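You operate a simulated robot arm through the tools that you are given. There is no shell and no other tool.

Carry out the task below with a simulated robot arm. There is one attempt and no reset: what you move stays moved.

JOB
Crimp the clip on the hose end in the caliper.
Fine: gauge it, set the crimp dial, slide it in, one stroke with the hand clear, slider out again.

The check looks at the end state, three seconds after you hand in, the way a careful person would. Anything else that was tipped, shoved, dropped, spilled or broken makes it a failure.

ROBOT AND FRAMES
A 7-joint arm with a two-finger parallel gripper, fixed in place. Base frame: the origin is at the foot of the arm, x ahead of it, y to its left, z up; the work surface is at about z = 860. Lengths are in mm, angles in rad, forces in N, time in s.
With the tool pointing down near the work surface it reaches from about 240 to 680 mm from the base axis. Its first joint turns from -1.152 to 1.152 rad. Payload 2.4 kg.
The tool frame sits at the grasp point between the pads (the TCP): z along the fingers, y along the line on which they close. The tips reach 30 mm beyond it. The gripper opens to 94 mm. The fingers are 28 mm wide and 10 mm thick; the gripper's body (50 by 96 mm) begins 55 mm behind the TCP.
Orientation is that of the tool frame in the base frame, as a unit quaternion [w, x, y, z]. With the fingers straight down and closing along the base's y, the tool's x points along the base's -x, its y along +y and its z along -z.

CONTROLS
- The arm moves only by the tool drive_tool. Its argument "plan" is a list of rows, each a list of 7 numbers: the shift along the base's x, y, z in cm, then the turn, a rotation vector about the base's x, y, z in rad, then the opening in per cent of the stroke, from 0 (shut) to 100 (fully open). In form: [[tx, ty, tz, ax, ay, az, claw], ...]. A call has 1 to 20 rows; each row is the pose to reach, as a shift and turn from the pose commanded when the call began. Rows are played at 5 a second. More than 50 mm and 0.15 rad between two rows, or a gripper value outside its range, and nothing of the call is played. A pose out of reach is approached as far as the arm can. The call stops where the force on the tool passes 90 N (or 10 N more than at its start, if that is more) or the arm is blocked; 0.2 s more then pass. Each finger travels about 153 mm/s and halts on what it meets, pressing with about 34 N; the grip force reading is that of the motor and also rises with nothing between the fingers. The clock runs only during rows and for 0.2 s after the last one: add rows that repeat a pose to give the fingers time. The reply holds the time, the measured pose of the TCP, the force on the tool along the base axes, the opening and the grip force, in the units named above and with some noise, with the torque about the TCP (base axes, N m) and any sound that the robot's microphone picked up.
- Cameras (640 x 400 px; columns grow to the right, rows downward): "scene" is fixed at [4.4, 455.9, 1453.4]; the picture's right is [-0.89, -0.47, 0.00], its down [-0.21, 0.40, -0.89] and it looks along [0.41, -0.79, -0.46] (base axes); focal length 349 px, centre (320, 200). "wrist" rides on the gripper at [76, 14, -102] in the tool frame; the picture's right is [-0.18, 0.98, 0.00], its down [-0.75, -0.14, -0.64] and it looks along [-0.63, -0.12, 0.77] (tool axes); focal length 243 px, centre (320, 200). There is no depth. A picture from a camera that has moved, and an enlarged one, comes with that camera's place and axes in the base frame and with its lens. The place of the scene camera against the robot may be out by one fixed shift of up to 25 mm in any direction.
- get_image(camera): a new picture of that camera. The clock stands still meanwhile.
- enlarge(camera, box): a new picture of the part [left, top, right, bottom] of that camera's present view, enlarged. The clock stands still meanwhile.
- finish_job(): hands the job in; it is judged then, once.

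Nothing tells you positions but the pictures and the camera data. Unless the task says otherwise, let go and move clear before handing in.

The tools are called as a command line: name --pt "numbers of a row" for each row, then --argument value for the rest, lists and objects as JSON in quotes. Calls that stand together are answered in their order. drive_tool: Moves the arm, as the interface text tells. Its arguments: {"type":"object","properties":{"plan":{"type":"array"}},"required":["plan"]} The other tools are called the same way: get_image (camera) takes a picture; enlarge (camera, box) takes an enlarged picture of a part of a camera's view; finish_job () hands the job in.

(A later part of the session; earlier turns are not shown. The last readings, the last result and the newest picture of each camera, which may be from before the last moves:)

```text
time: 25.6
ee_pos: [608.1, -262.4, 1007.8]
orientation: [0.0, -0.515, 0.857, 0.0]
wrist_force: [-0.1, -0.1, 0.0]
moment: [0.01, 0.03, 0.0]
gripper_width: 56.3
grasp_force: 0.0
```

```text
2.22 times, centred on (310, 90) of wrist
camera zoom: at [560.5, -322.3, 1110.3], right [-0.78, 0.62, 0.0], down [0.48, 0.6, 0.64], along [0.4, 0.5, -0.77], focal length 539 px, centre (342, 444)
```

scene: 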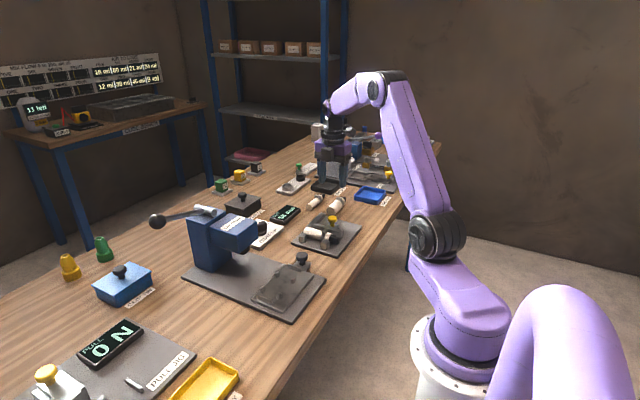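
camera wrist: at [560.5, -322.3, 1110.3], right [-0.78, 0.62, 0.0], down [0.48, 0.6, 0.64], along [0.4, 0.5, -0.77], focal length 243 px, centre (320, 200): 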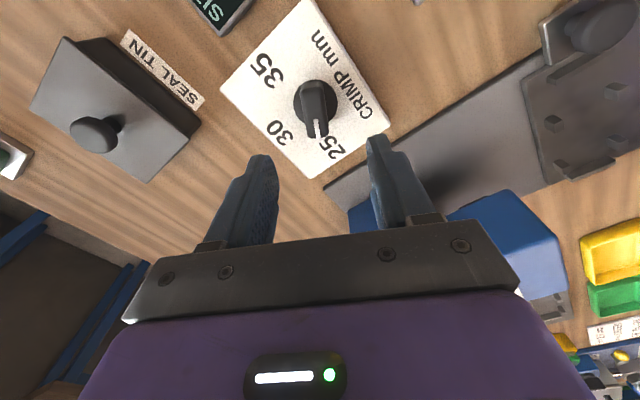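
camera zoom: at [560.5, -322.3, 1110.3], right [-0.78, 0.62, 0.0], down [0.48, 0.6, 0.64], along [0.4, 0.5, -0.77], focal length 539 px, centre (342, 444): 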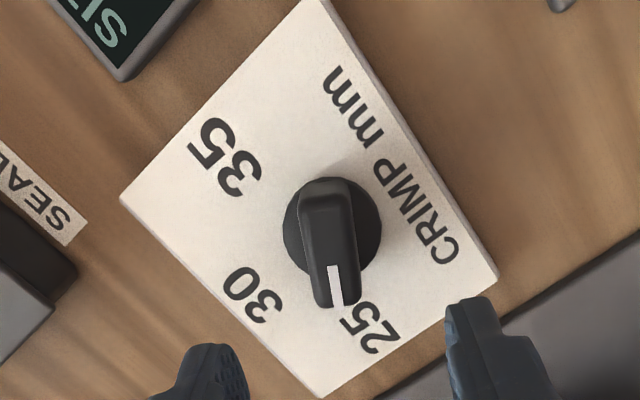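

The bar is at about 60° from 30 and lined up with the fingers. I'll go down, grip it and turn it to 30.

drive_tool --pt "0.1 -0.15 -2.5 0 0 0 50" --pt "0.1 -0.15 -5 0 0 0 50" --pt "0.1 -0.15 -7 0 0 0 50" --pt "0.1 -0.15 -8 0 0 0 50" --pt "0.1 -0.15 -8 0 0 0 50"

get_image --camera "wrist"

enlarge --camera "scene" --box '[210, 170, 330, 260]'

```text
time: 26.8
ee_pos: [610.1, -262.1, 930.9]
orientation: [-0.001, -0.514, 0.858, 0.0]
wrist_force: [-0.8, -0.4, 0.3]
moment: [0.0, 0.02, 0.01]
gripper_width: 46.8
grasp_force: 0.1
```

```text
taken
camera wrist: at [561.4, -322.5, 1032.6], right [-0.78, 0.63, 0.0], down [0.48, 0.6, 0.64], along [0.4, 0.5, -0.77], focal length 243 px, centre (320, 200)
```

wrist: 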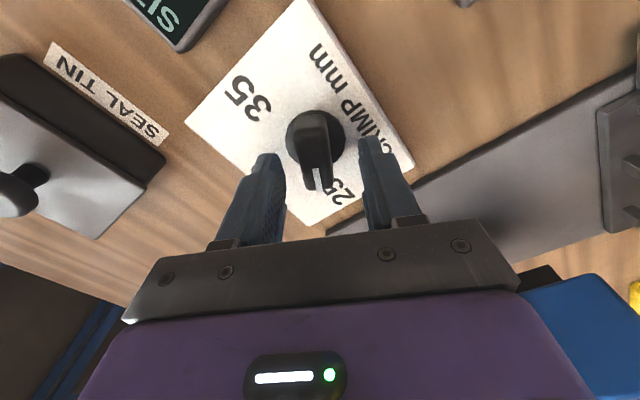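

```text
4.44 times, centred on (270, 215) of scene
camera zoom: at [4.4, 455.9, 1453.4], right [-0.89, -0.47, 0.0], down [-0.21, 0.4, -0.89], along [0.41, -0.79, -0.46], focal length 1553 px, centre (542, 133)
```

zoom: 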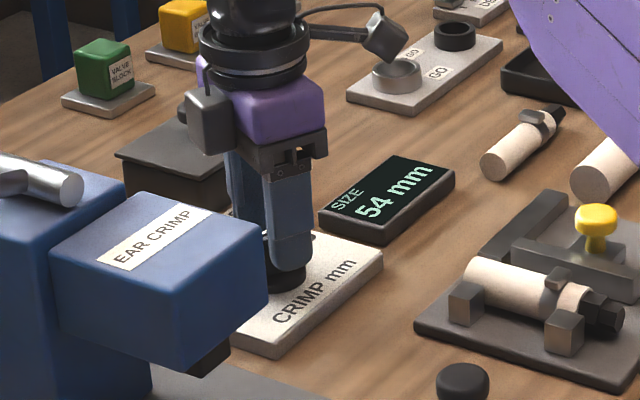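

enlarge --camera "wrist" --box '[230, 70, 430, 230]'

```text
2.50 times, centred on (330, 150) of wrist
camera zoom: at [561.4, -322.5, 1032.6], right [-0.78, 0.63, 0.0], down [0.48, 0.6, 0.64], along [0.4, 0.5, -0.77], focal length 606 px, centre (295, 325)
```

zoom: 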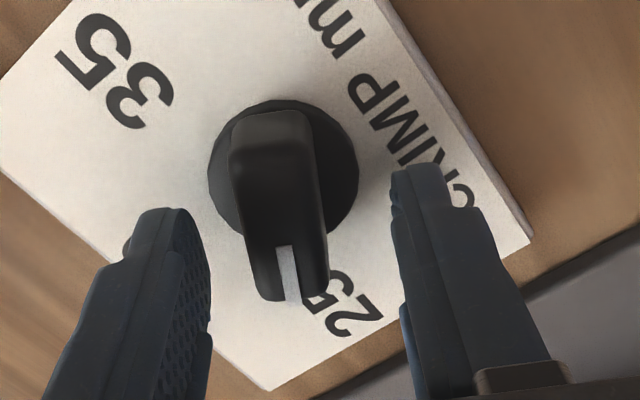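

drive_tool --pt "0 -0.4 0 0 0 -0.03 50" --pt "0 -0.4 -0.4 0 0 -0.03 50" --pt "0 -0.4 -0.7 0 0 -0.03 50" --pt "0 -0.4 -0.7 0 0 -0.03 50"

enlarge --camera "wrist" --box '[230, 70, 430, 230]'

enlarge --camera "scene" --box '[240, 190, 300, 240]'

```text
time: 27.8
ee_pos: [607.5, -265.9, 922.3]
orientation: [0.0, -0.501, 0.865, 0.0]
wrist_force: [1.2, -0.3, -0.5]
moment: [0.0, 0.01, -0.02]
gripper_width: 47.2
grasp_force: 0.0
```

```text
2.50 times, centred on (330, 150) of wrist
camera zoom: at [558.3, -324.6, 1024.5], right [-0.76, 0.65, 0.0], down [0.5, 0.58, 0.64], along [0.42, 0.49, -0.77], focal length 606 px, centre (295, 325)
```

zoom: 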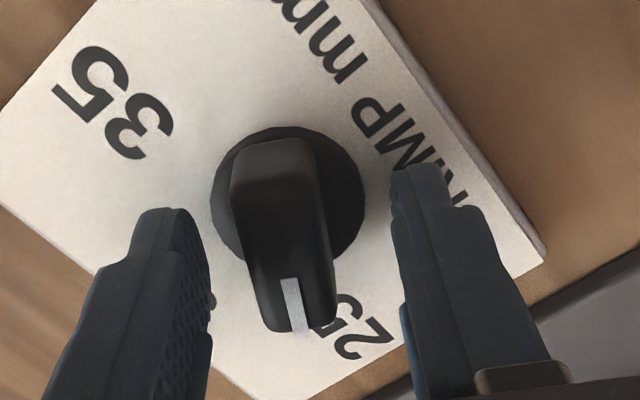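

```text
8.00 times, centred on (270, 215) of scene
camera zoom: at [4.4, 455.9, 1453.4], right [-0.89, -0.47, 0.0], down [-0.21, 0.4, -0.89], along [0.41, -0.79, -0.46], focal length 2795 px, centre (720, 80)
```

zoom: 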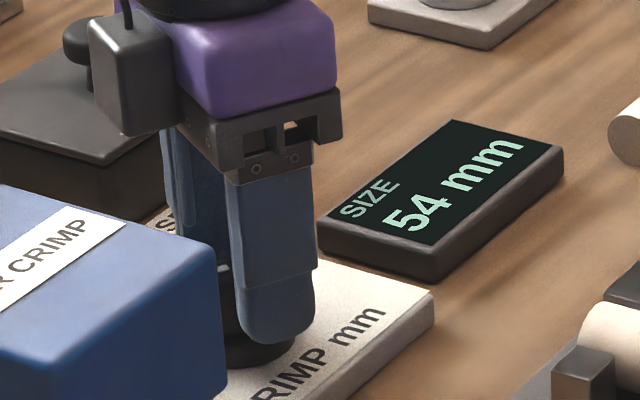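

drive_tool --pt "0.15 -0.13 -0.1 0 0 -0.02 50" --pt "0.15 -0.13 -0.1 0 0 -0.02 50" --pt "0.15 -0.13 -0.1 0 0 -0.02 30" --pt "0.15 -0.13 -0.1 0 0 -0.02 5" --pt "0.15 -0.13 -0.1 0 0 -0.02 5"

enlarge --camera "wrist" --box '[230, 70, 430, 230]'

```text
time: 29.0
ee_pos: [610.0, -268.3, 921.8]
orientation: [0.0, -0.492, 0.871, 0.0]
wrist_force: [3.0, -2.0, -1.4]
moment: [-0.13, 0.08, -0.02]
gripper_width: 19.9
grasp_force: 45.0
```

```text
2.50 times, centred on (330, 150) of wrist
camera zoom: at [558.9, -325.1, 1024.2], right [-0.75, 0.66, 0.0], down [0.51, 0.57, 0.64], along [0.43, 0.48, -0.77], focal length 606 px, centre (295, 325)
```

zoom: 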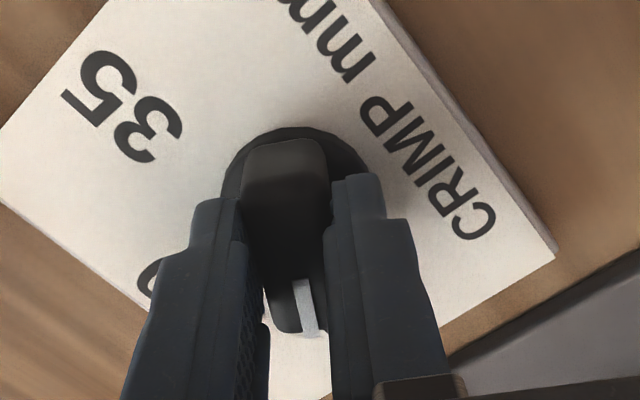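

Bar gripped at 59°. Now I'll turn it clockwise to point straight ahead (+x), which is 30.

drive_tool --pt "0 0.03 0 0 0 -0.13 5" --pt "0 0.06 0 0 0 -0.26 5" --pt "0 0.1 0 0 0 -0.39 5" --pt "0 0.1 0 0 0 -0.52 5" --pt "0 0.1 0 0 0 -0.65 5"

get_image --camera "wrist"

```text
time: 30.2
ee_pos: [609.1, -266.3, 922.6]
orientation: [-0.001, -0.188, 0.982, 0.001]
wrist_force: [-21.7, 10.0, 15.4]
moment: [0.44, -0.66, 0.07]
gripper_width: 19.9
grasp_force: 45.2
```

```text
taken
camera wrist: at [533.6, -280.8, 1024.4], right [-0.19, 0.98, 0.0], down [0.76, 0.15, 0.64], along [0.63, 0.12, -0.77], focal length 243 px, centre (320, 200)
```

wrist: 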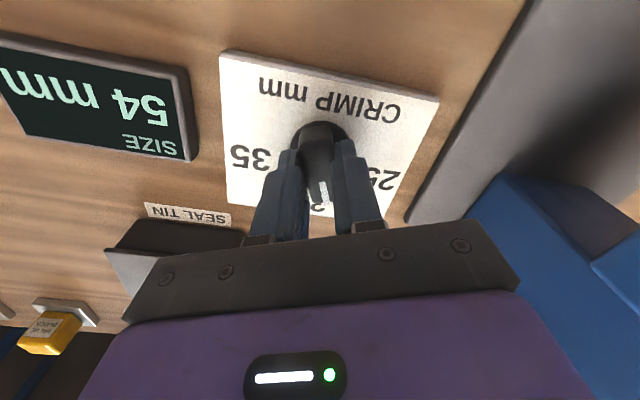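

drive_tool --pt "-0.05 0 0 0 0 -0.13 5" --pt "-0.1 0 0 0 0 -0.26 5" --pt "-0.1 0 0 0 0 -0.378 5" --pt "-0.1 0 0 0 0 -0.378 5"

enlarge --camera "wrist" --box '[200, 30, 440, 230]'

```text
time: 31.2
ee_pos: [609.5, -264.9, 922.0]
orientation: [-0.001, 0.0, 1.0, 0.001]
wrist_force: [-9.1, 14.6, 17.9]
moment: [0.07, 1.28, 0.05]
gripper_width: 20.0
grasp_force: 45.6
```

```text
2.00 times, centred on (320, 130) of wrist
camera zoom: at [533.0, -250.6, 1024.3], right [0.18, 0.98, 0.0], down [0.76, -0.14, 0.64], along [0.63, -0.12, -0.77], focal length 485 px, centre (320, 340)
```

zoom: 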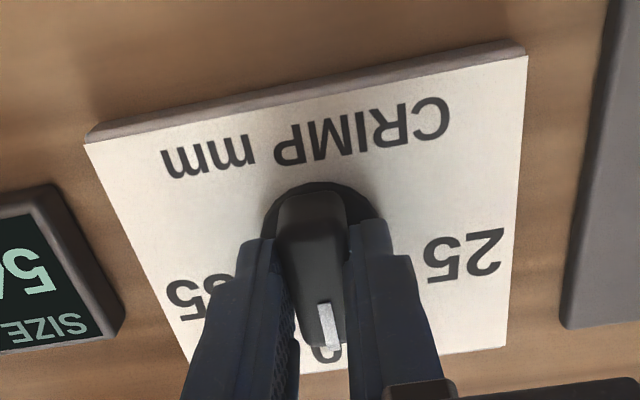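

Pointer now faces the 30. I'll let go, lift clear and check where it settled.

drive_tool --pt "0 0 0 0 0 0 45" --pt "0 0 0 0 0 0 45" --pt "0 0 2.5 0 0 0 45" --pt "0 0 6 0 0 0 60" --pt "-2 0 10 0 0 0 60" --pt "-4 0 13 0 0 0 60" --pt "-4 0 13 0 0 0 60"

get_image --camera "wrist"

enlarge --camera "wrist" --box '[240, 60, 400, 200]'

```text
time: 32.8
ee_pos: [569.7, -265.7, 1049.1]
orientation: [0.0, -0.001, 1.0, 0.0]
wrist_force: [0.3, -0.8, -0.2]
moment: [-0.01, 0.04, 0.03]
gripper_width: 56.1
grasp_force: 0.0
```

```text
taken
camera wrist: at [493.7, -251.3, 1151.1], right [0.18, 0.98, 0.0], down [0.75, -0.14, 0.64], along [0.63, -0.12, -0.77], focal length 243 px, centre (320, 200)
```

wrist: 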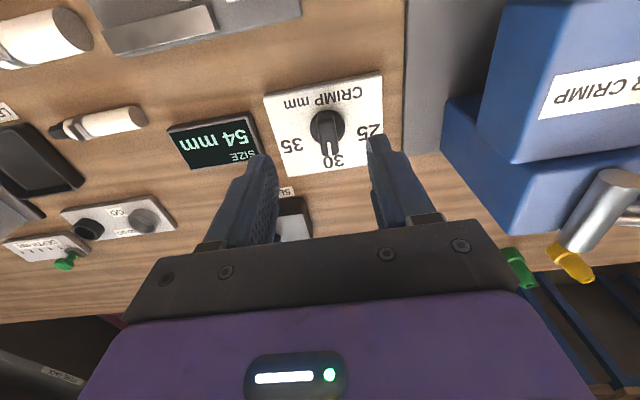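

```text
2.86 times, centred on (320, 130) of wrist
camera zoom: at [493.7, -251.3, 1151.1], right [0.18, 0.98, 0.0], down [0.75, -0.14, 0.64], along [0.63, -0.12, -0.77], focal length 693 px, centre (320, 400)
```

zoom: 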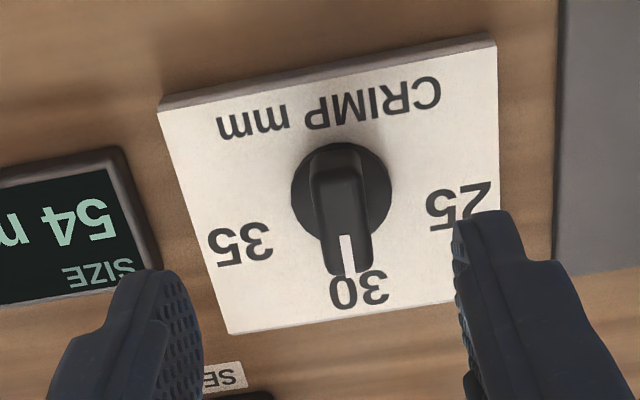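

enlarge --camera "wrist" --box '[295, 100, 355, 175]'

```text
5.33 times, centred on (325, 138) of wrist
camera zoom: at [493.7, -251.3, 1151.1], right [0.18, 0.98, 0.0], down [0.75, -0.14, 0.64], along [0.63, -0.12, -0.77], focal length 1294 px, centre (293, 533)
```

zoom: 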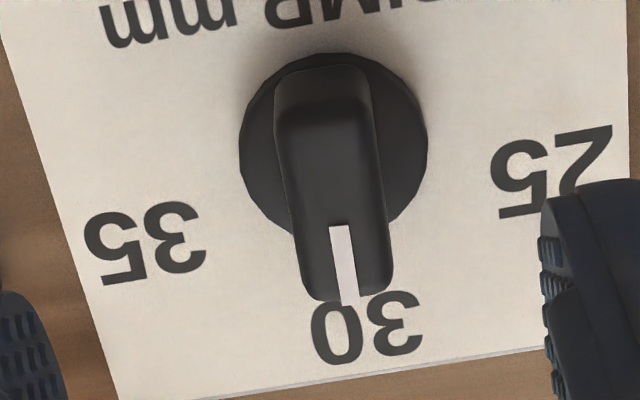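

The pointer sits about 2–3° past 30 toward 35, roughly 0.2 mm. I'll re-grip and trim it back by that much.

drive_tool --pt "2 0.1 -3 0 0 0 45" --pt "4 0.1 -7 0 0 0 45" --pt "4 0.1 -10.5 0 0 0 45" --pt "4 0.1 -13 0 0 0 45" --pt "4 0.1 -13 0 0 0 45" --pt "4 0.1 -13 0 0 0 5" --pt "4 0.1 -13 0 0 0 5" --pt "4 0.1 -13 0 0 0.025 5" --pt "4 0.1 -13 0 0 0.05 5" --pt "4 0.1 -13 0 0 0.05 5"

drive_tool --pt "0 0 0 0 0 0 45" --pt "0 0 0 0 0 0 45" --pt "0 0 2.5 0 0 0 45" --pt "0 0 6 0 0 0 60" --pt "-2 0 10 0 0 -0.025 60" --pt "-4 0 13 0 0 -0.05 60" --pt "-4 0 13 0 0 -0.05 60"

enlarge --camera "wrist" --box '[295, 100, 355, 175]'

```text
time: 35.0
ee_pos: [610.2, -266.5, 920.4]
orientation: [0.001, -0.026, 1.0, 0.001]
wrist_force: [8.6, -0.7, -13.0]
moment: [-0.27, -0.9, -0.02]
gripper_width: 19.7
grasp_force: 44.8
```

```text
time: 36.6
ee_pos: [569.0, -263.2, 1054.9]
orientation: [0.0, -0.001, 1.0, 0.0]
wrist_force: [-0.3, 0.1, -1.5]
moment: [0.02, 0.0, -0.01]
gripper_width: 56.4
grasp_force: 0.1
```

```text
5.33 times, centred on (325, 138) of wrist
camera zoom: at [493.0, -248.7, 1156.4], right [0.18, 0.98, 0.0], down [0.75, -0.14, 0.64], along [0.63, -0.12, -0.77], focal length 1294 px, centre (293, 533)
```

zoom: 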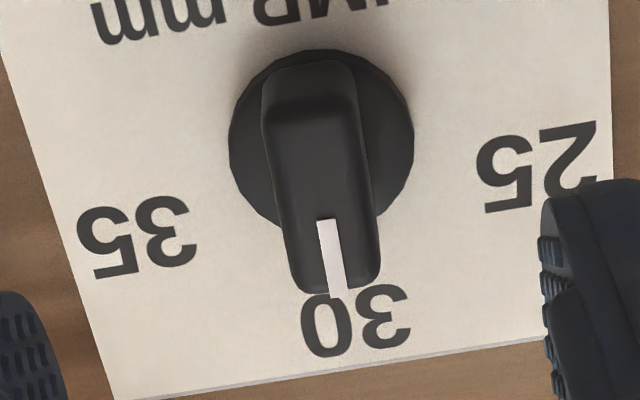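

enlarge --camera "scene" --box '[245, 205, 295, 245]'

```text
10.00 times, centred on (270, 225) of scene
camera zoom: at [4.4, 455.9, 1453.4], right [-0.89, -0.47, 0.0], down [-0.21, 0.4, -0.89], along [0.41, -0.79, -0.46], focal length 3494 px, centre (820, -50)
```

zoom: 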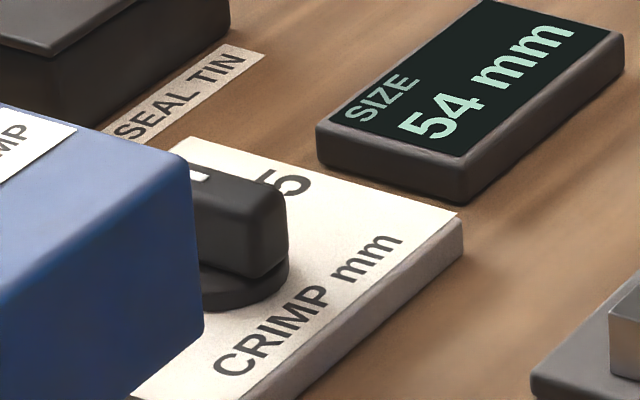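

I want a steeper look at the dial to verify the pointer, so I'll hover over it from the -y side.

drive_tool --pt "0.4 0.3 0.1 0 0 0.14 60" --pt "0.8 0.6 0.2 0 0 0.28 60" --pt "1.2 0.9 0.3 0 0 0.42 60" --pt "1.6 1.2 0.4 0 0 0.56 60" --pt "2 1.5 0.5 0 0 0.7 60" --pt "2.4 1.8 0.5 0 0 0.84 60" --pt "2.8 2.1 0.5 0 0 0.98 60" --pt "3.2 2.4 0.5 0 0 1.12 60" --pt "3.6 2.8 0.5 0 0 1.26 60" --pt "4 3.2 0.5 0 0 1.4 60" --pt "4.5 3.6 0.5 0 0 1.5 60" --pt "5 3.9 0.5 0 0 1.571 60" --pt "5 3.9 0.5 0 0 1.571 60"

get_image --camera "wrist"

```text
time: 39.4
ee_pos: [619.6, -228.2, 1056.8]
orientation: [0.0, 0.708, -0.706, 0.0]
wrist_force: [0.2, 0.2, 0.0]
moment: [0.0, -0.01, -0.03]
gripper_width: 56.3
grasp_force: 0.0
```

```text
taken
camera wrist: at [605.6, -303.1, 1158.0], right [-0.98, 0.18, 0.0], down [0.14, 0.75, 0.64], along [0.12, 0.63, -0.77], focal length 243 px, centre (320, 200)
```

wrist: 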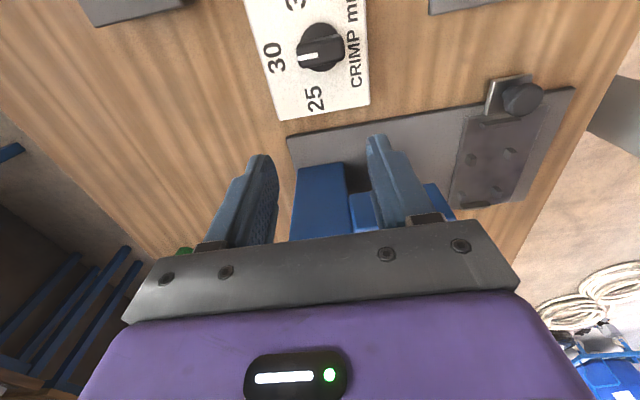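

enlarge --camera "wrist" --box '[245, 0, 375, 125]'

enlarge --camera "wrist" --box '[425, 60, 585, 220]'

```text
3.20 times, centred on (310, 62) of wrist
camera zoom: at [605.6, -303.1, 1158.0], right [-0.98, 0.18, 0.0], down [0.14, 0.75, 0.64], along [0.12, 0.63, -0.77], focal length 776 px, centre (352, 640)
```

zoom: 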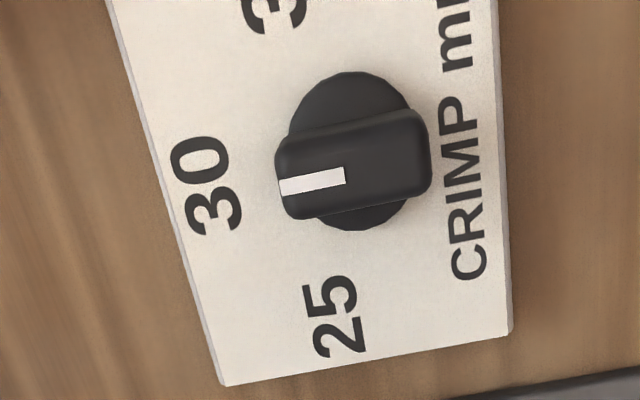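

```text
2.50 times, centred on (505, 140) of wrist
camera zoom: at [605.6, -303.1, 1158.0], right [-0.98, 0.18, 0.0], down [0.14, 0.75, 0.64], along [0.12, 0.63, -0.77], focal length 606 px, centre (-142, 350)
```

zoom: 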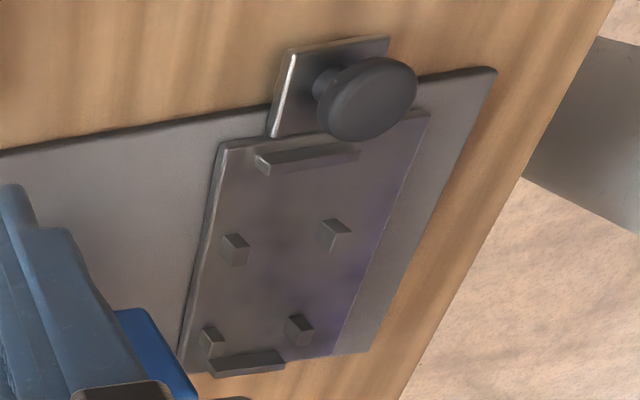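

The pointer reads about -2.8° off 30 from this view too. I'll re-grip it, turn it slightly back toward 25, and check while it's still gripped.

drive_tool --pt "-0.1 -0.3 -0.5 0 0 -0.14 50" --pt "-0.2 -0.6 -1 0 0 -0.28 50" --pt "-0.3 -0.9 -1.5 0 0 -0.42 50" --pt "-0.4 -1.2 -2 0 0 -0.56 50" --pt "-0.5 -1.5 -2.5 0 0 -0.7 50" --pt "-0.6 -1.9 -3 0 0 -0.84 50" --pt "-0.7 -2.3 -3.5 0 0 -0.98 50" --pt "-0.8 -2.7 -4 0 0 -1.12 50" --pt "-0.9 -3.1 -4.5 0 0 -1.26 50" --pt "-1 -3.5 -5 0 0 -1.4 50" --pt "-1 -3.7 -5 0 0 -1.5 50" --pt "-1 -3.7 -5 0 0 -1.571 50" --pt "-1 -3.7 -5 0 0 -1.571 50"

enlarge --camera "wrist" --box '[240, 60, 400, 200]'

```text
time: 42.2
ee_pos: [609.1, -263.1, 1006.4]
orientation: [-0.001, 0.0, 1.0, 0.001]
wrist_force: [-0.3, -0.3, 0.5]
moment: [0.03, -0.03, -0.02]
gripper_width: 47.1
grasp_force: 0.0
```

```text
2.86 times, centred on (320, 130) of wrist
camera zoom: at [533.2, -249.1, 1109.1], right [0.18, 0.98, 0.0], down [0.75, -0.14, 0.64], along [0.63, -0.12, -0.77], focal length 693 px, centre (320, 400)
```

zoom: 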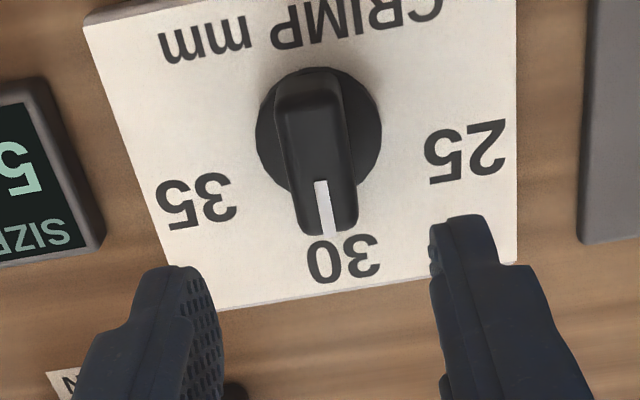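

drive_tool --pt "0.1 -0.1 -3 0 0 0 45" --pt "0.1 -0.1 -6 0 0 0 45" --pt "0.1 -0.1 -8.5 0 0 0 45" --pt "0.1 -0.1 -8.5 0 0 0 45" --pt "0.1 -0.1 -8.5 0 0 0 5" --pt "0.1 -0.1 -8.5 0 0 0 5" --pt "0.1 -0.1 -8.5 0 0 0 5"

enlarge --camera "wrist" --box '[240, 60, 400, 200]'

drive_tool --pt "0 0 0 0 0 0.03 5" --pt "0 0 0 0 0 0.06 5" --pt "0 0 0 0 0 0.06 5"

enlarge --camera "wrist" --box '[240, 60, 400, 200]'

```text
time: 43.8
ee_pos: [609.6, -264.7, 921.4]
orientation: [-0.001, -0.001, 1.0, 0.002]
wrist_force: [-2.6, 9.8, -0.8]
moment: [0.05, -0.02, 0.03]
gripper_width: 20.1
grasp_force: 44.8
```

```text
2.86 times, centred on (320, 130) of wrist
camera zoom: at [533.3, -250.7, 1023.3], right [0.18, 0.98, 0.0], down [0.76, -0.14, 0.64], along [0.63, -0.11, -0.77], focal length 693 px, centre (320, 400)
```

zoom: 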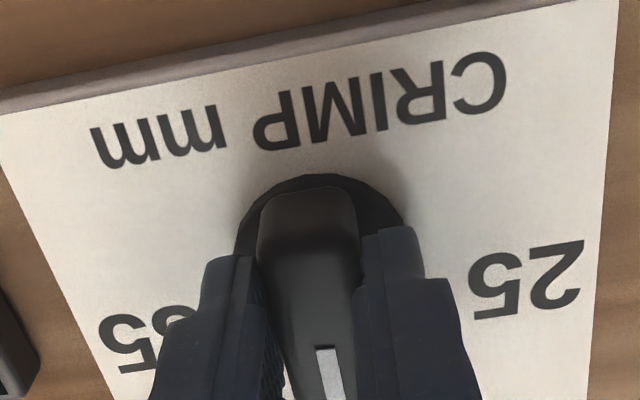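

```text
time: 44.6
ee_pos: [609.5, -265.4, 921.5]
orientation: [-0.001, -0.031, 1.0, 0.001]
wrist_force: [-6.2, 10.3, -4.1]
moment: [0.28, 0.43, 0.0]
gripper_width: 20.0
grasp_force: 44.9
```

```text
2.86 times, centred on (320, 130) of wrist
camera zoom: at [532.8, -255.2, 1023.3], right [0.12, 0.99, 0.0], down [0.76, -0.09, 0.64], along [0.64, -0.08, -0.77], focal length 693 px, centre (320, 400)
```

zoom: 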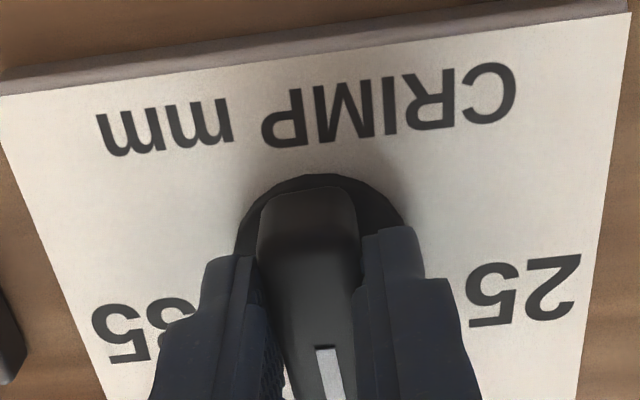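

The bar turned with the fingers. Releasing and checking whether it stays.

drive_tool --pt "0 0 0 0 0 0 45" --pt "0 0 0 0 0 0 45" --pt "0 0 2.5 0 0 0 45" --pt "0 0 6 0 0 -0.02 50" --pt "0 0 8.5 0 0 -0.06 50" --pt "0 0 8.5 0 0 -0.06 50"

enlarge --camera "wrist" --box '[240, 60, 400, 200]'

```text
time: 46.0
ee_pos: [608.6, -264.7, 1007.4]
orientation: [0.0, -0.001, 1.0, 0.0]
wrist_force: [0.1, -0.8, -0.3]
moment: [0.0, 0.04, 0.05]
gripper_width: 47.0
grasp_force: 0.1
```

```text
2.86 times, centred on (320, 130) of wrist
camera zoom: at [533.6, -250.9, 1109.1], right [0.18, 0.98, 0.0], down [0.75, -0.14, 0.64], along [0.63, -0.12, -0.77], focal length 693 px, centre (320, 400)
```

zoom: 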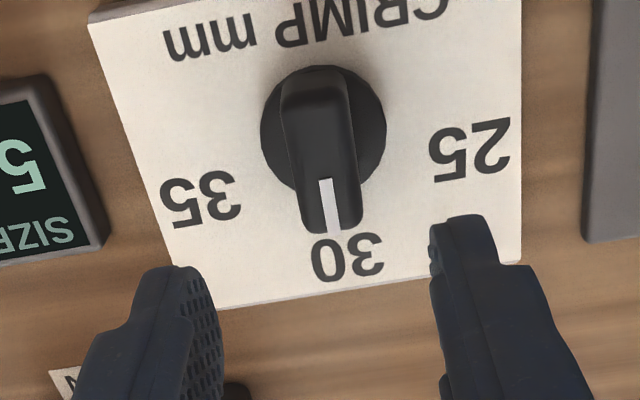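

enlarge --camera "wrist" --box '[295, 75, 355, 150]'

```text
5.33 times, centred on (325, 112) of wrist
camera zoom: at [533.6, -250.9, 1109.1], right [0.18, 0.98, 0.0], down [0.75, -0.14, 0.64], along [0.63, -0.12, -0.77], focal length 1294 px, centre (293, 667)
```

zoom: 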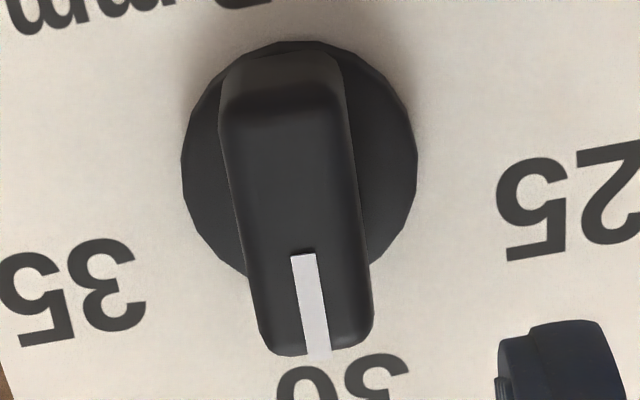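

The pointer is now within 1° of 30. Next is the hose: I'll hover over the caliper and measure it.

drive_tool --pt "-3 -0.5 3 0 0 0 70" --pt "-7 -1.5 4 0 0 0 70" --pt "-11 -2.5 4.3 0 0 0 70" --pt "-15 -3.5 4.3 0 0 0 70" --pt "-19 -4.5 4.3 0 0 0 70" --pt "-21 -5 4.3 0 0 0 70" --pt "-21 -5 4.3 0 0 0 70"

get_image --camera "wrist"

enlarge --camera "wrist" --box '[260, 30, 380, 180]'

```text
time: 47.6
ee_pos: [399.7, -317.1, 1047.2]
orientation: [0.0, -0.001, 1.0, 0.0]
wrist_force: [-0.1, 0.2, 0.1]
moment: [0.0, -0.02, 0.02]
gripper_width: 66.0
grasp_force: 0.1
```

```text
taken
camera wrist: at [324.0, -301.8, 1149.3], right [0.18, 0.98, 0.0], down [0.75, -0.14, 0.64], along [0.63, -0.12, -0.77], focal length 243 px, centre (320, 200)
```

wrist: 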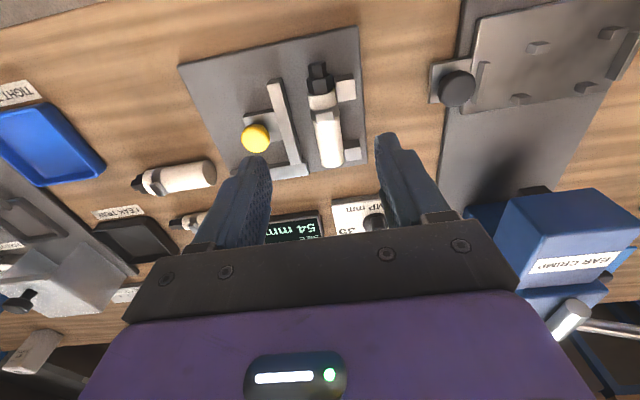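

```text
2.67 times, centred on (320, 105) of wrist
camera zoom: at [324.0, -301.8, 1149.3], right [0.18, 0.98, 0.0], down [0.75, -0.14, 0.64], along [0.63, -0.12, -0.77], focal length 647 px, centre (320, 453)
```

zoom: 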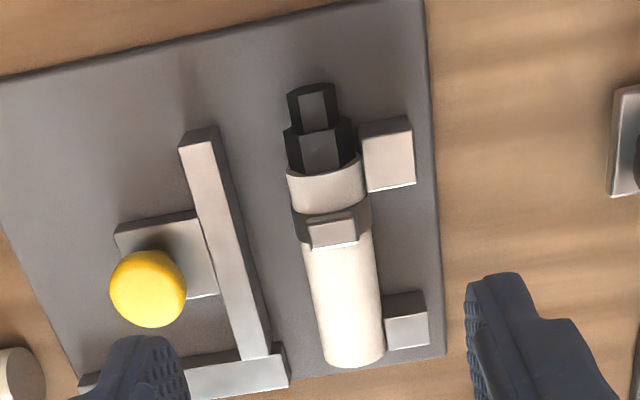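

enlarge --camera "wrist" --box '[300, 55, 350, 110]'

enlarge --camera "wrist" --box '[300, 110, 360, 175]'

```text
7.27 times, centred on (325, 82) of wrist
camera zoom: at [324.0, -301.8, 1149.3], right [0.18, 0.98, 0.0], down [0.75, -0.14, 0.64], along [0.63, -0.12, -0.77], focal length 1764 px, centre (284, 1054)
```

zoom: 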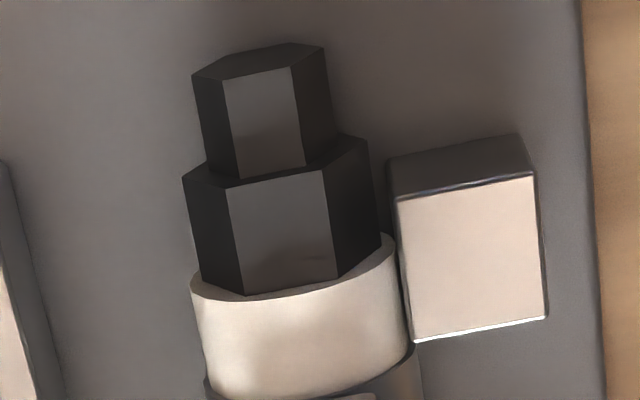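

```text
6.15 times, centred on (330, 142) of wrist
camera zoom: at [324.0, -301.8, 1149.3], right [0.18, 0.98, 0.0], down [0.75, -0.14, 0.64], along [0.63, -0.12, -0.77], focal length 1493 px, centre (258, 554)
```

zoom: 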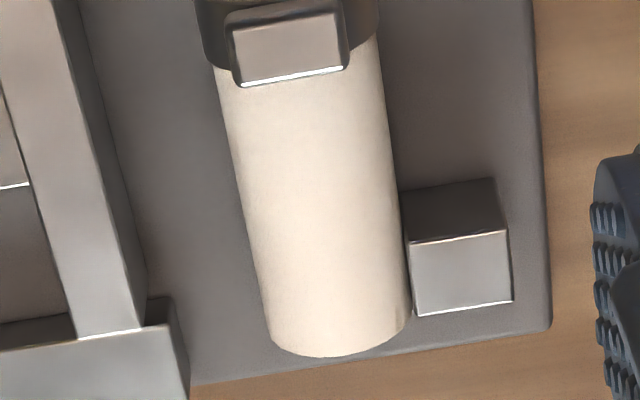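

The hose axis is at y≈-313.5, the clip at x≈418, the white end at x≈483 and the fitting tip at x≈371, with the ear on top. I'll grip at x≈440, between the posts and clear of the clip.

drive_tool --pt "2 0.1 -3 0 0 0 50" --pt "4 0.13 -6 0 0 0 50" --pt "4 0.13 -9 0 0 0 50" --pt "4 0.13 -11 0 0 0 50" --pt "4 0.13 -11 0 0 0 50"

get_image --camera "wrist"

enlarge --camera "wrist" --box '[240, 0, 400, 200]'

enlarge --camera "scene" --box '[280, 190, 370, 260]'

```text
time: 48.8
ee_pos: [442.2, -312.5, 939.2]
orientation: [0.0, 0.0, 1.0, -0.001]
wrist_force: [0.5, 0.1, 0.5]
moment: [0.01, 0.01, -0.02]
gripper_width: 46.9
grasp_force: 0.1
```

```text
taken
camera wrist: at [366.1, -297.7, 1041.0], right [0.18, 0.98, 0.0], down [0.75, -0.14, 0.64], along [0.63, -0.12, -0.77], focal length 243 px, centre (320, 200)
```

wrist: 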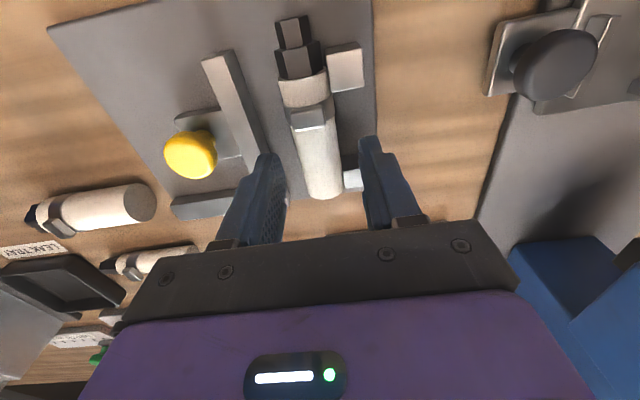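

```text
2.00 times, centred on (320, 100) of wrist
camera zoom: at [366.1, -297.7, 1041.0], right [0.18, 0.98, 0.0], down [0.75, -0.14, 0.64], along [0.63, -0.12, -0.77], focal length 485 px, centre (320, 400)
```

zoom: 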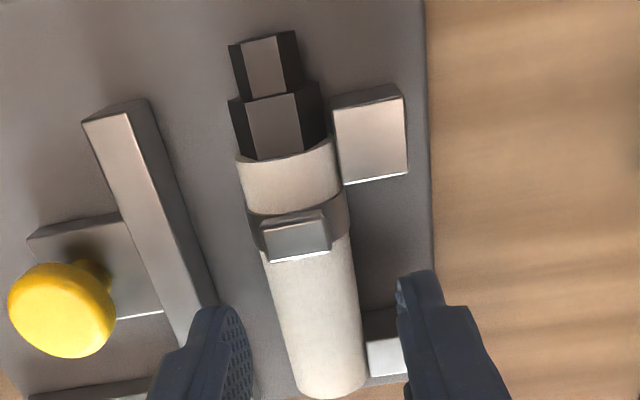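

```text
5.71 times, centred on (325, 225) of scene
camera zoom: at [4.4, 455.9, 1453.4], right [-0.89, -0.47, 0.0], down [-0.21, 0.4, -0.89], along [0.41, -0.79, -0.46], focal length 1997 px, centre (291, 57)
```

zoom: 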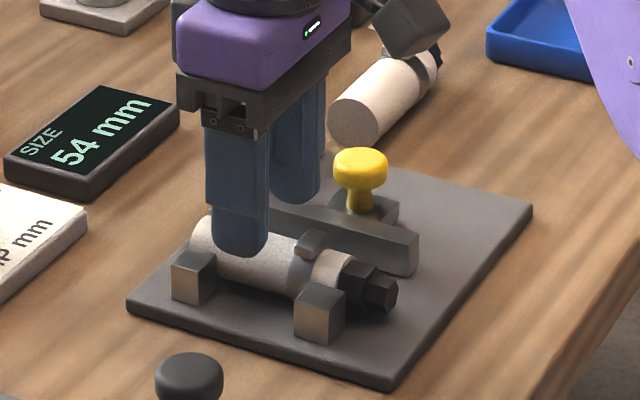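

drive_tool --pt "-0.15 -0.3 0 0 0 0 50" --pt "-0.15 -0.3 -1.5 0 0 0 50" --pt "-0.15 -0.3 -2.5 0 0 0 50" --pt "-0.15 -0.3 -3.5 0 0 0 50" --pt "-0.15 -0.3 -3.5 0 0 0 50"

get_image --camera "wrist"

enlarge --camera "wrist" --box '[240, 0, 400, 200]'

enlarge --camera "scene" --box '[280, 190, 370, 260]'

```text
time: 50.0
ee_pos: [437.6, -316.5, 903.6]
orientation: [0.001, -0.001, 1.0, 0.001]
wrist_force: [-0.5, -0.1, -0.1]
moment: [-0.04, -0.01, -0.01]
gripper_width: 47.1
grasp_force: 0.1
```

```text
taken
camera wrist: at [362.4, -301.9, 1005.9], right [0.18, 0.98, 0.0], down [0.75, -0.14, 0.64], along [0.63, -0.12, -0.77], focal length 243 px, centre (320, 200)
```

wrist: 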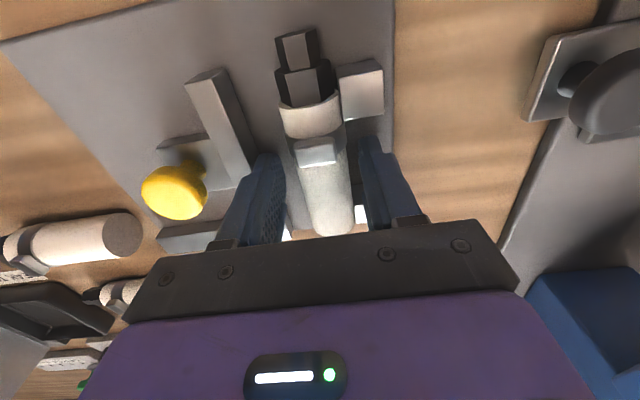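

```text
2.00 times, centred on (320, 100) of wrist
camera zoom: at [362.4, -301.9, 1005.9], right [0.18, 0.98, 0.0], down [0.75, -0.14, 0.64], along [0.63, -0.12, -0.77], focal length 485 px, centre (320, 400)
```

zoom: 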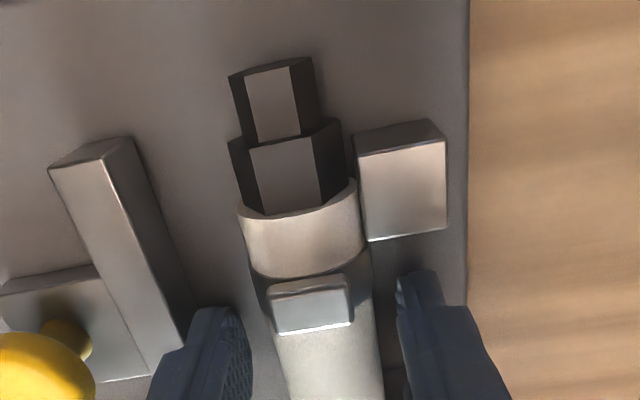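

```text
5.71 times, centred on (325, 225) of scene
camera zoom: at [4.4, 455.9, 1453.4], right [-0.89, -0.47, 0.0], down [-0.21, 0.4, -0.89], along [0.41, -0.79, -0.46], focal length 1997 px, centre (291, 57)
```

zoom: 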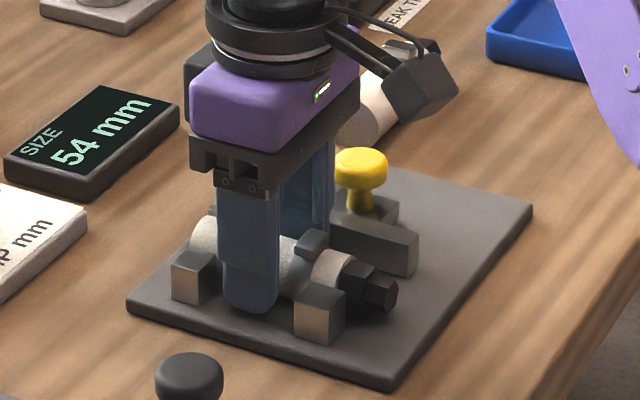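

Fingers straddle the hose between the posts. Closing.

drive_tool --pt "0 0 0 0 0 0 35" --pt "0 0 0 0 0 0 15" --pt "0 0 0 0 0 0 10" --pt "0 0 0 0 0 0 10"

enlarge --camera "wrist" --box '[240, 0, 400, 200]'

```text
time: 51.0
ee_pos: [438.8, -316.8, 904.1]
orientation: [0.0, -0.001, 1.0, 0.001]
wrist_force: [0.0, 2.0, 0.7]
moment: [0.01, -0.01, -0.01]
gripper_width: 29.4
grasp_force: 34.2
```

```text
2.00 times, centred on (320, 100) of wrist
camera zoom: at [362.5, -301.7, 1006.1], right [0.18, 0.98, 0.0], down [0.75, -0.14, 0.64], along [0.63, -0.12, -0.77], focal length 485 px, centre (320, 400)
```

zoom: 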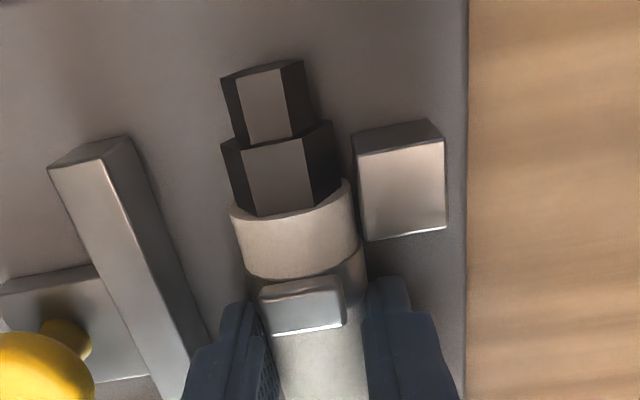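

drive_tool --pt "0 0 1 0 0 0 10" --pt "0 0 3 0 0 0 10" --pt "0 0 6 0 0 0 10" --pt "0 0 10 0 0 0 10" --pt "0 0 12 0 0 0 10" --pt "0 0 12 0 0 0 10"

get_image --camera "wrist"

enlarge --camera "scene" --box '[270, 150, 390, 260]'

```text
time: 52.4
ee_pos: [439.2, -317.7, 1024.6]
orientation: [0.0, 0.0, 1.0, 0.001]
wrist_force: [0.1, 0.2, -1.2]
moment: [0.0, -0.03, -0.03]
gripper_width: 29.3
grasp_force: 34.1
```

```text
taken
camera wrist: at [363.9, -303.7, 1126.9], right [0.18, 0.98, 0.0], down [0.75, -0.14, 0.64], along [0.63, -0.12, -0.77], focal length 243 px, centre (320, 200)
```

wrist: 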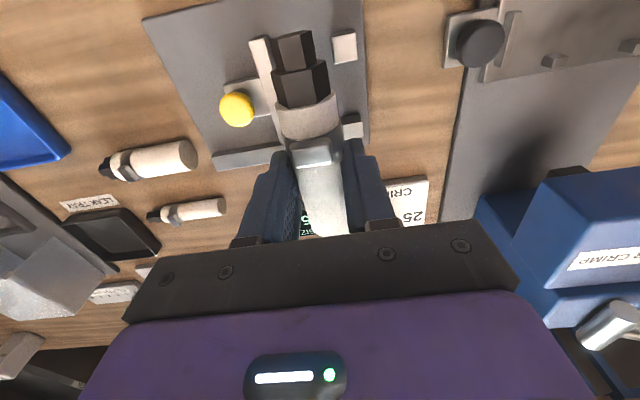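

```text
3.64 times, centred on (330, 205) of scene
camera zoom: at [4.4, 455.9, 1453.4], right [-0.89, -0.47, 0.0], down [-0.21, 0.4, -0.89], along [0.41, -0.79, -0.46], focal length 1271 px, centre (284, 182)
```

zoom: 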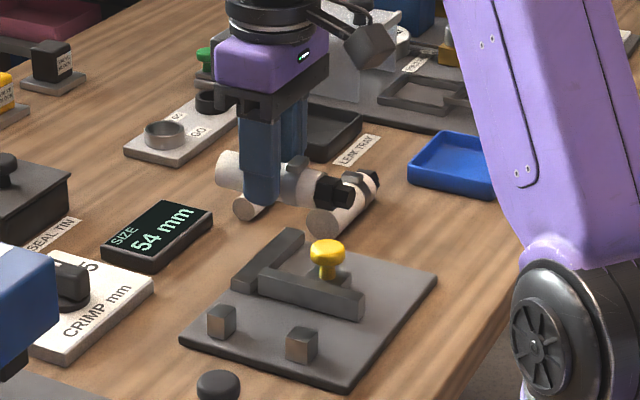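

Hose held securely. I'll carry it over the cradle and turn it 90° so the fitting points toward the slider knob (-y).

drive_tool --pt "-0.2 2 0 0 0 0.131 10" --pt "-0.4 4 0 0 0 0.262 10" --pt "-0.6 6 0 0 0 0.393 10" --pt "-0.8 8 0 0 0 0.524 10" --pt "-1 10 0 0 0 0.654 10" --pt "-1.2 12 0 0 0 0.785 10" --pt "-1.4 14 0 0 0 0.916 10" --pt "-1.6 16 0 0 0 1.047 10" --pt "-1.8 18 0 0 0 1.178 10" --pt "-2 20 0 0 0 1.309 10" --pt "-2.1 22 0 0 0 1.44 10" --pt "-2.2 24.1 0 0 0 1.571 10" --pt "-2.2 24.1 0 0 0 1.571 10"

get_image --camera "wrist"

enlarge --camera "scene" --box '[170, 180, 340, 320]'

```text
time: 55.2
ee_pos: [415.9, -74.4, 1026.0]
orientation: [0.0, 0.709, -0.705, 0.001]
wrist_force: [-0.1, -0.2, -1.1]
moment: [0.01, -0.01, 0.02]
gripper_width: 29.3
grasp_force: 33.9
```

```text
taken
camera wrist: at [402.1, -150.1, 1127.8], right [-0.98, 0.18, 0.0], down [0.14, 0.75, 0.64], along [0.12, 0.63, -0.77], focal length 243 px, centre (320, 200)
```

wrist: 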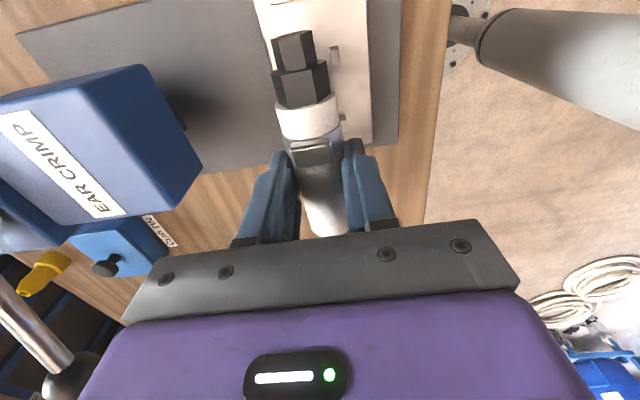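

```text
2.86 times, centred on (255, 250) of scene
camera zoom: at [4.4, 455.9, 1453.4], right [-0.89, -0.47, 0.0], down [-0.21, 0.4, -0.89], along [0.41, -0.79, -0.46], focal length 998 px, centre (506, 57)
```

zoom: 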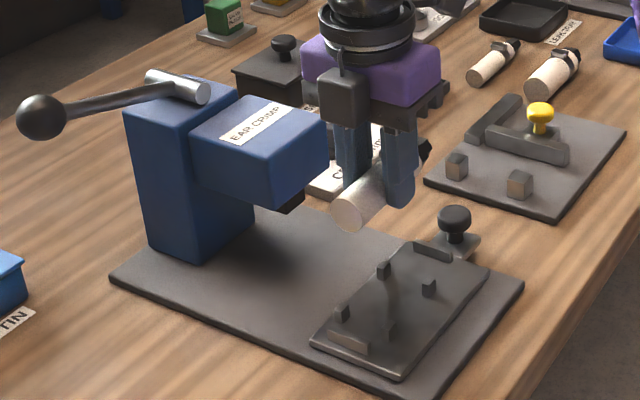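

enlarge --camera "wrist" --box '[120, 60, 240, 180]'

enlarge --camera "wrist" --box '[240, 0, 400, 200]'

enlarge --camera "scene" --box '[225, 220, 275, 270]'

```text
3.33 times, centred on (180, 120) of wrist
camera zoom: at [402.1, -150.1, 1127.8], right [-0.98, 0.18, 0.0], down [0.14, 0.75, 0.64], along [0.12, 0.63, -0.77], focal length 809 px, centre (787, 467)
```

zoom: 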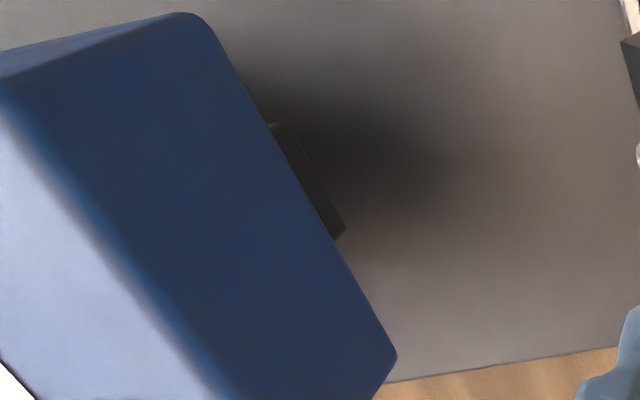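

```text
2.00 times, centred on (320, 100) of wrist
camera zoom: at [402.1, -150.1, 1127.8], right [-0.98, 0.18, 0.0], down [0.14, 0.75, 0.64], along [0.12, 0.63, -0.77], focal length 485 px, centre (320, 400)
```

zoom: 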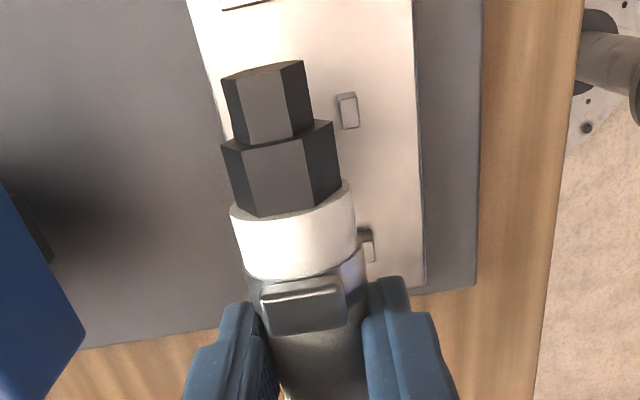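

```text
8.00 times, centred on (250, 245) of scene
camera zoom: at [4.4, 455.9, 1453.4], right [-0.89, -0.47, 0.0], down [-0.21, 0.4, -0.89], along [0.41, -0.79, -0.46], focal length 2795 px, centre (880, -160)
```

zoom: 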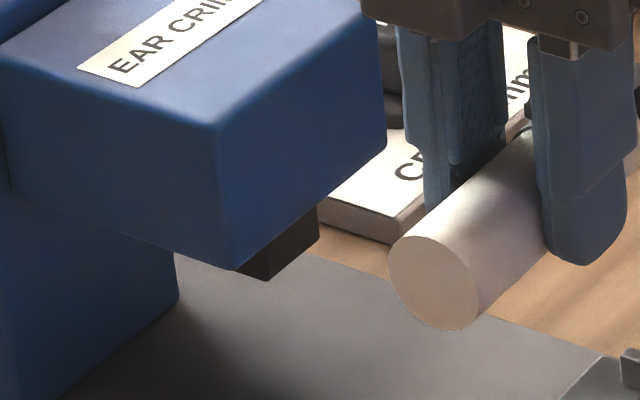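

The die spans y≈-112 to -83 (centre -97), and the pegs are centred on x≈418.7. The clip sits 20.7 mm to the -y side of the TCP, so I'm aiming the TCP at (418.7, -76.6). Lowering to just above the pegs.

drive_tool --pt "0.25 -0.25 -2 0 0 0 10" --pt "0.25 -0.25 -5 0 0 0 10" --pt "0.25 -0.25 -7.5 0 0 0 10" --pt "0.25 -0.25 -9 0 0 0 10" --pt "0.25 -0.25 -9 0 0 0 10"

get_image --camera "wrist"

enlarge --camera "wrist" --box '[240, 0, 400, 200]'

enlarge --camera "scene" --box '[230, 220, 340, 320]'

```text
time: 56.4
ee_pos: [419.3, -78.1, 933.8]
orientation: [0.0, 0.708, -0.707, 0.0]
wrist_force: [0.5, 0.0, -1.3]
moment: [0.02, -0.01, 0.0]
gripper_width: 29.0
grasp_force: 34.2
```

```text
taken
camera wrist: at [405.2, -153.8, 1036.5], right [-0.98, 0.18, 0.0], down [0.14, 0.75, 0.64], along [0.12, 0.63, -0.77], focal length 243 px, centre (320, 200)
```

wrist: 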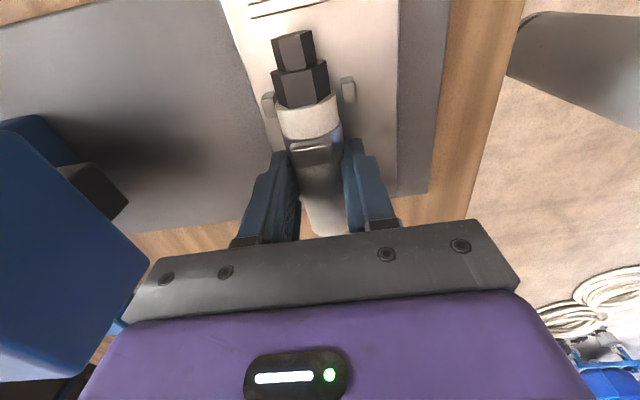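

```text
2.00 times, centred on (320, 100) of wrist
camera zoom: at [405.2, -153.8, 1036.5], right [-0.98, 0.18, 0.0], down [0.14, 0.75, 0.64], along [0.12, 0.63, -0.77], focal length 485 px, centre (320, 400)
```

zoom: 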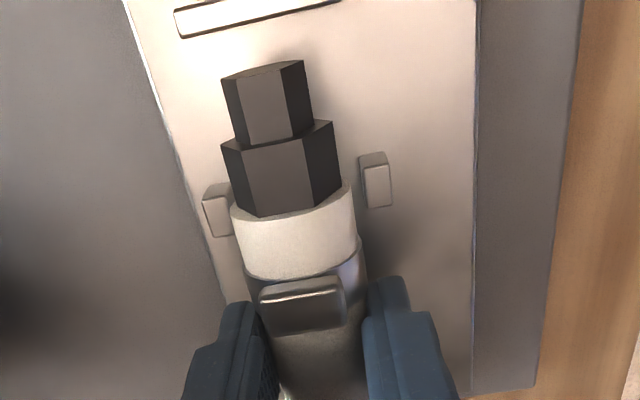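

```text
4.00 times, centred on (285, 270) of scene
camera zoom: at [4.4, 455.9, 1453.4], right [-0.89, -0.47, 0.0], down [-0.21, 0.4, -0.89], along [0.41, -0.79, -0.46], focal length 1398 px, centre (460, -80)
```

zoom: 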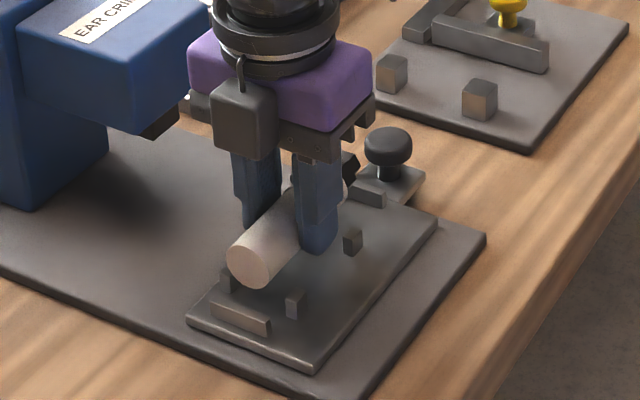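

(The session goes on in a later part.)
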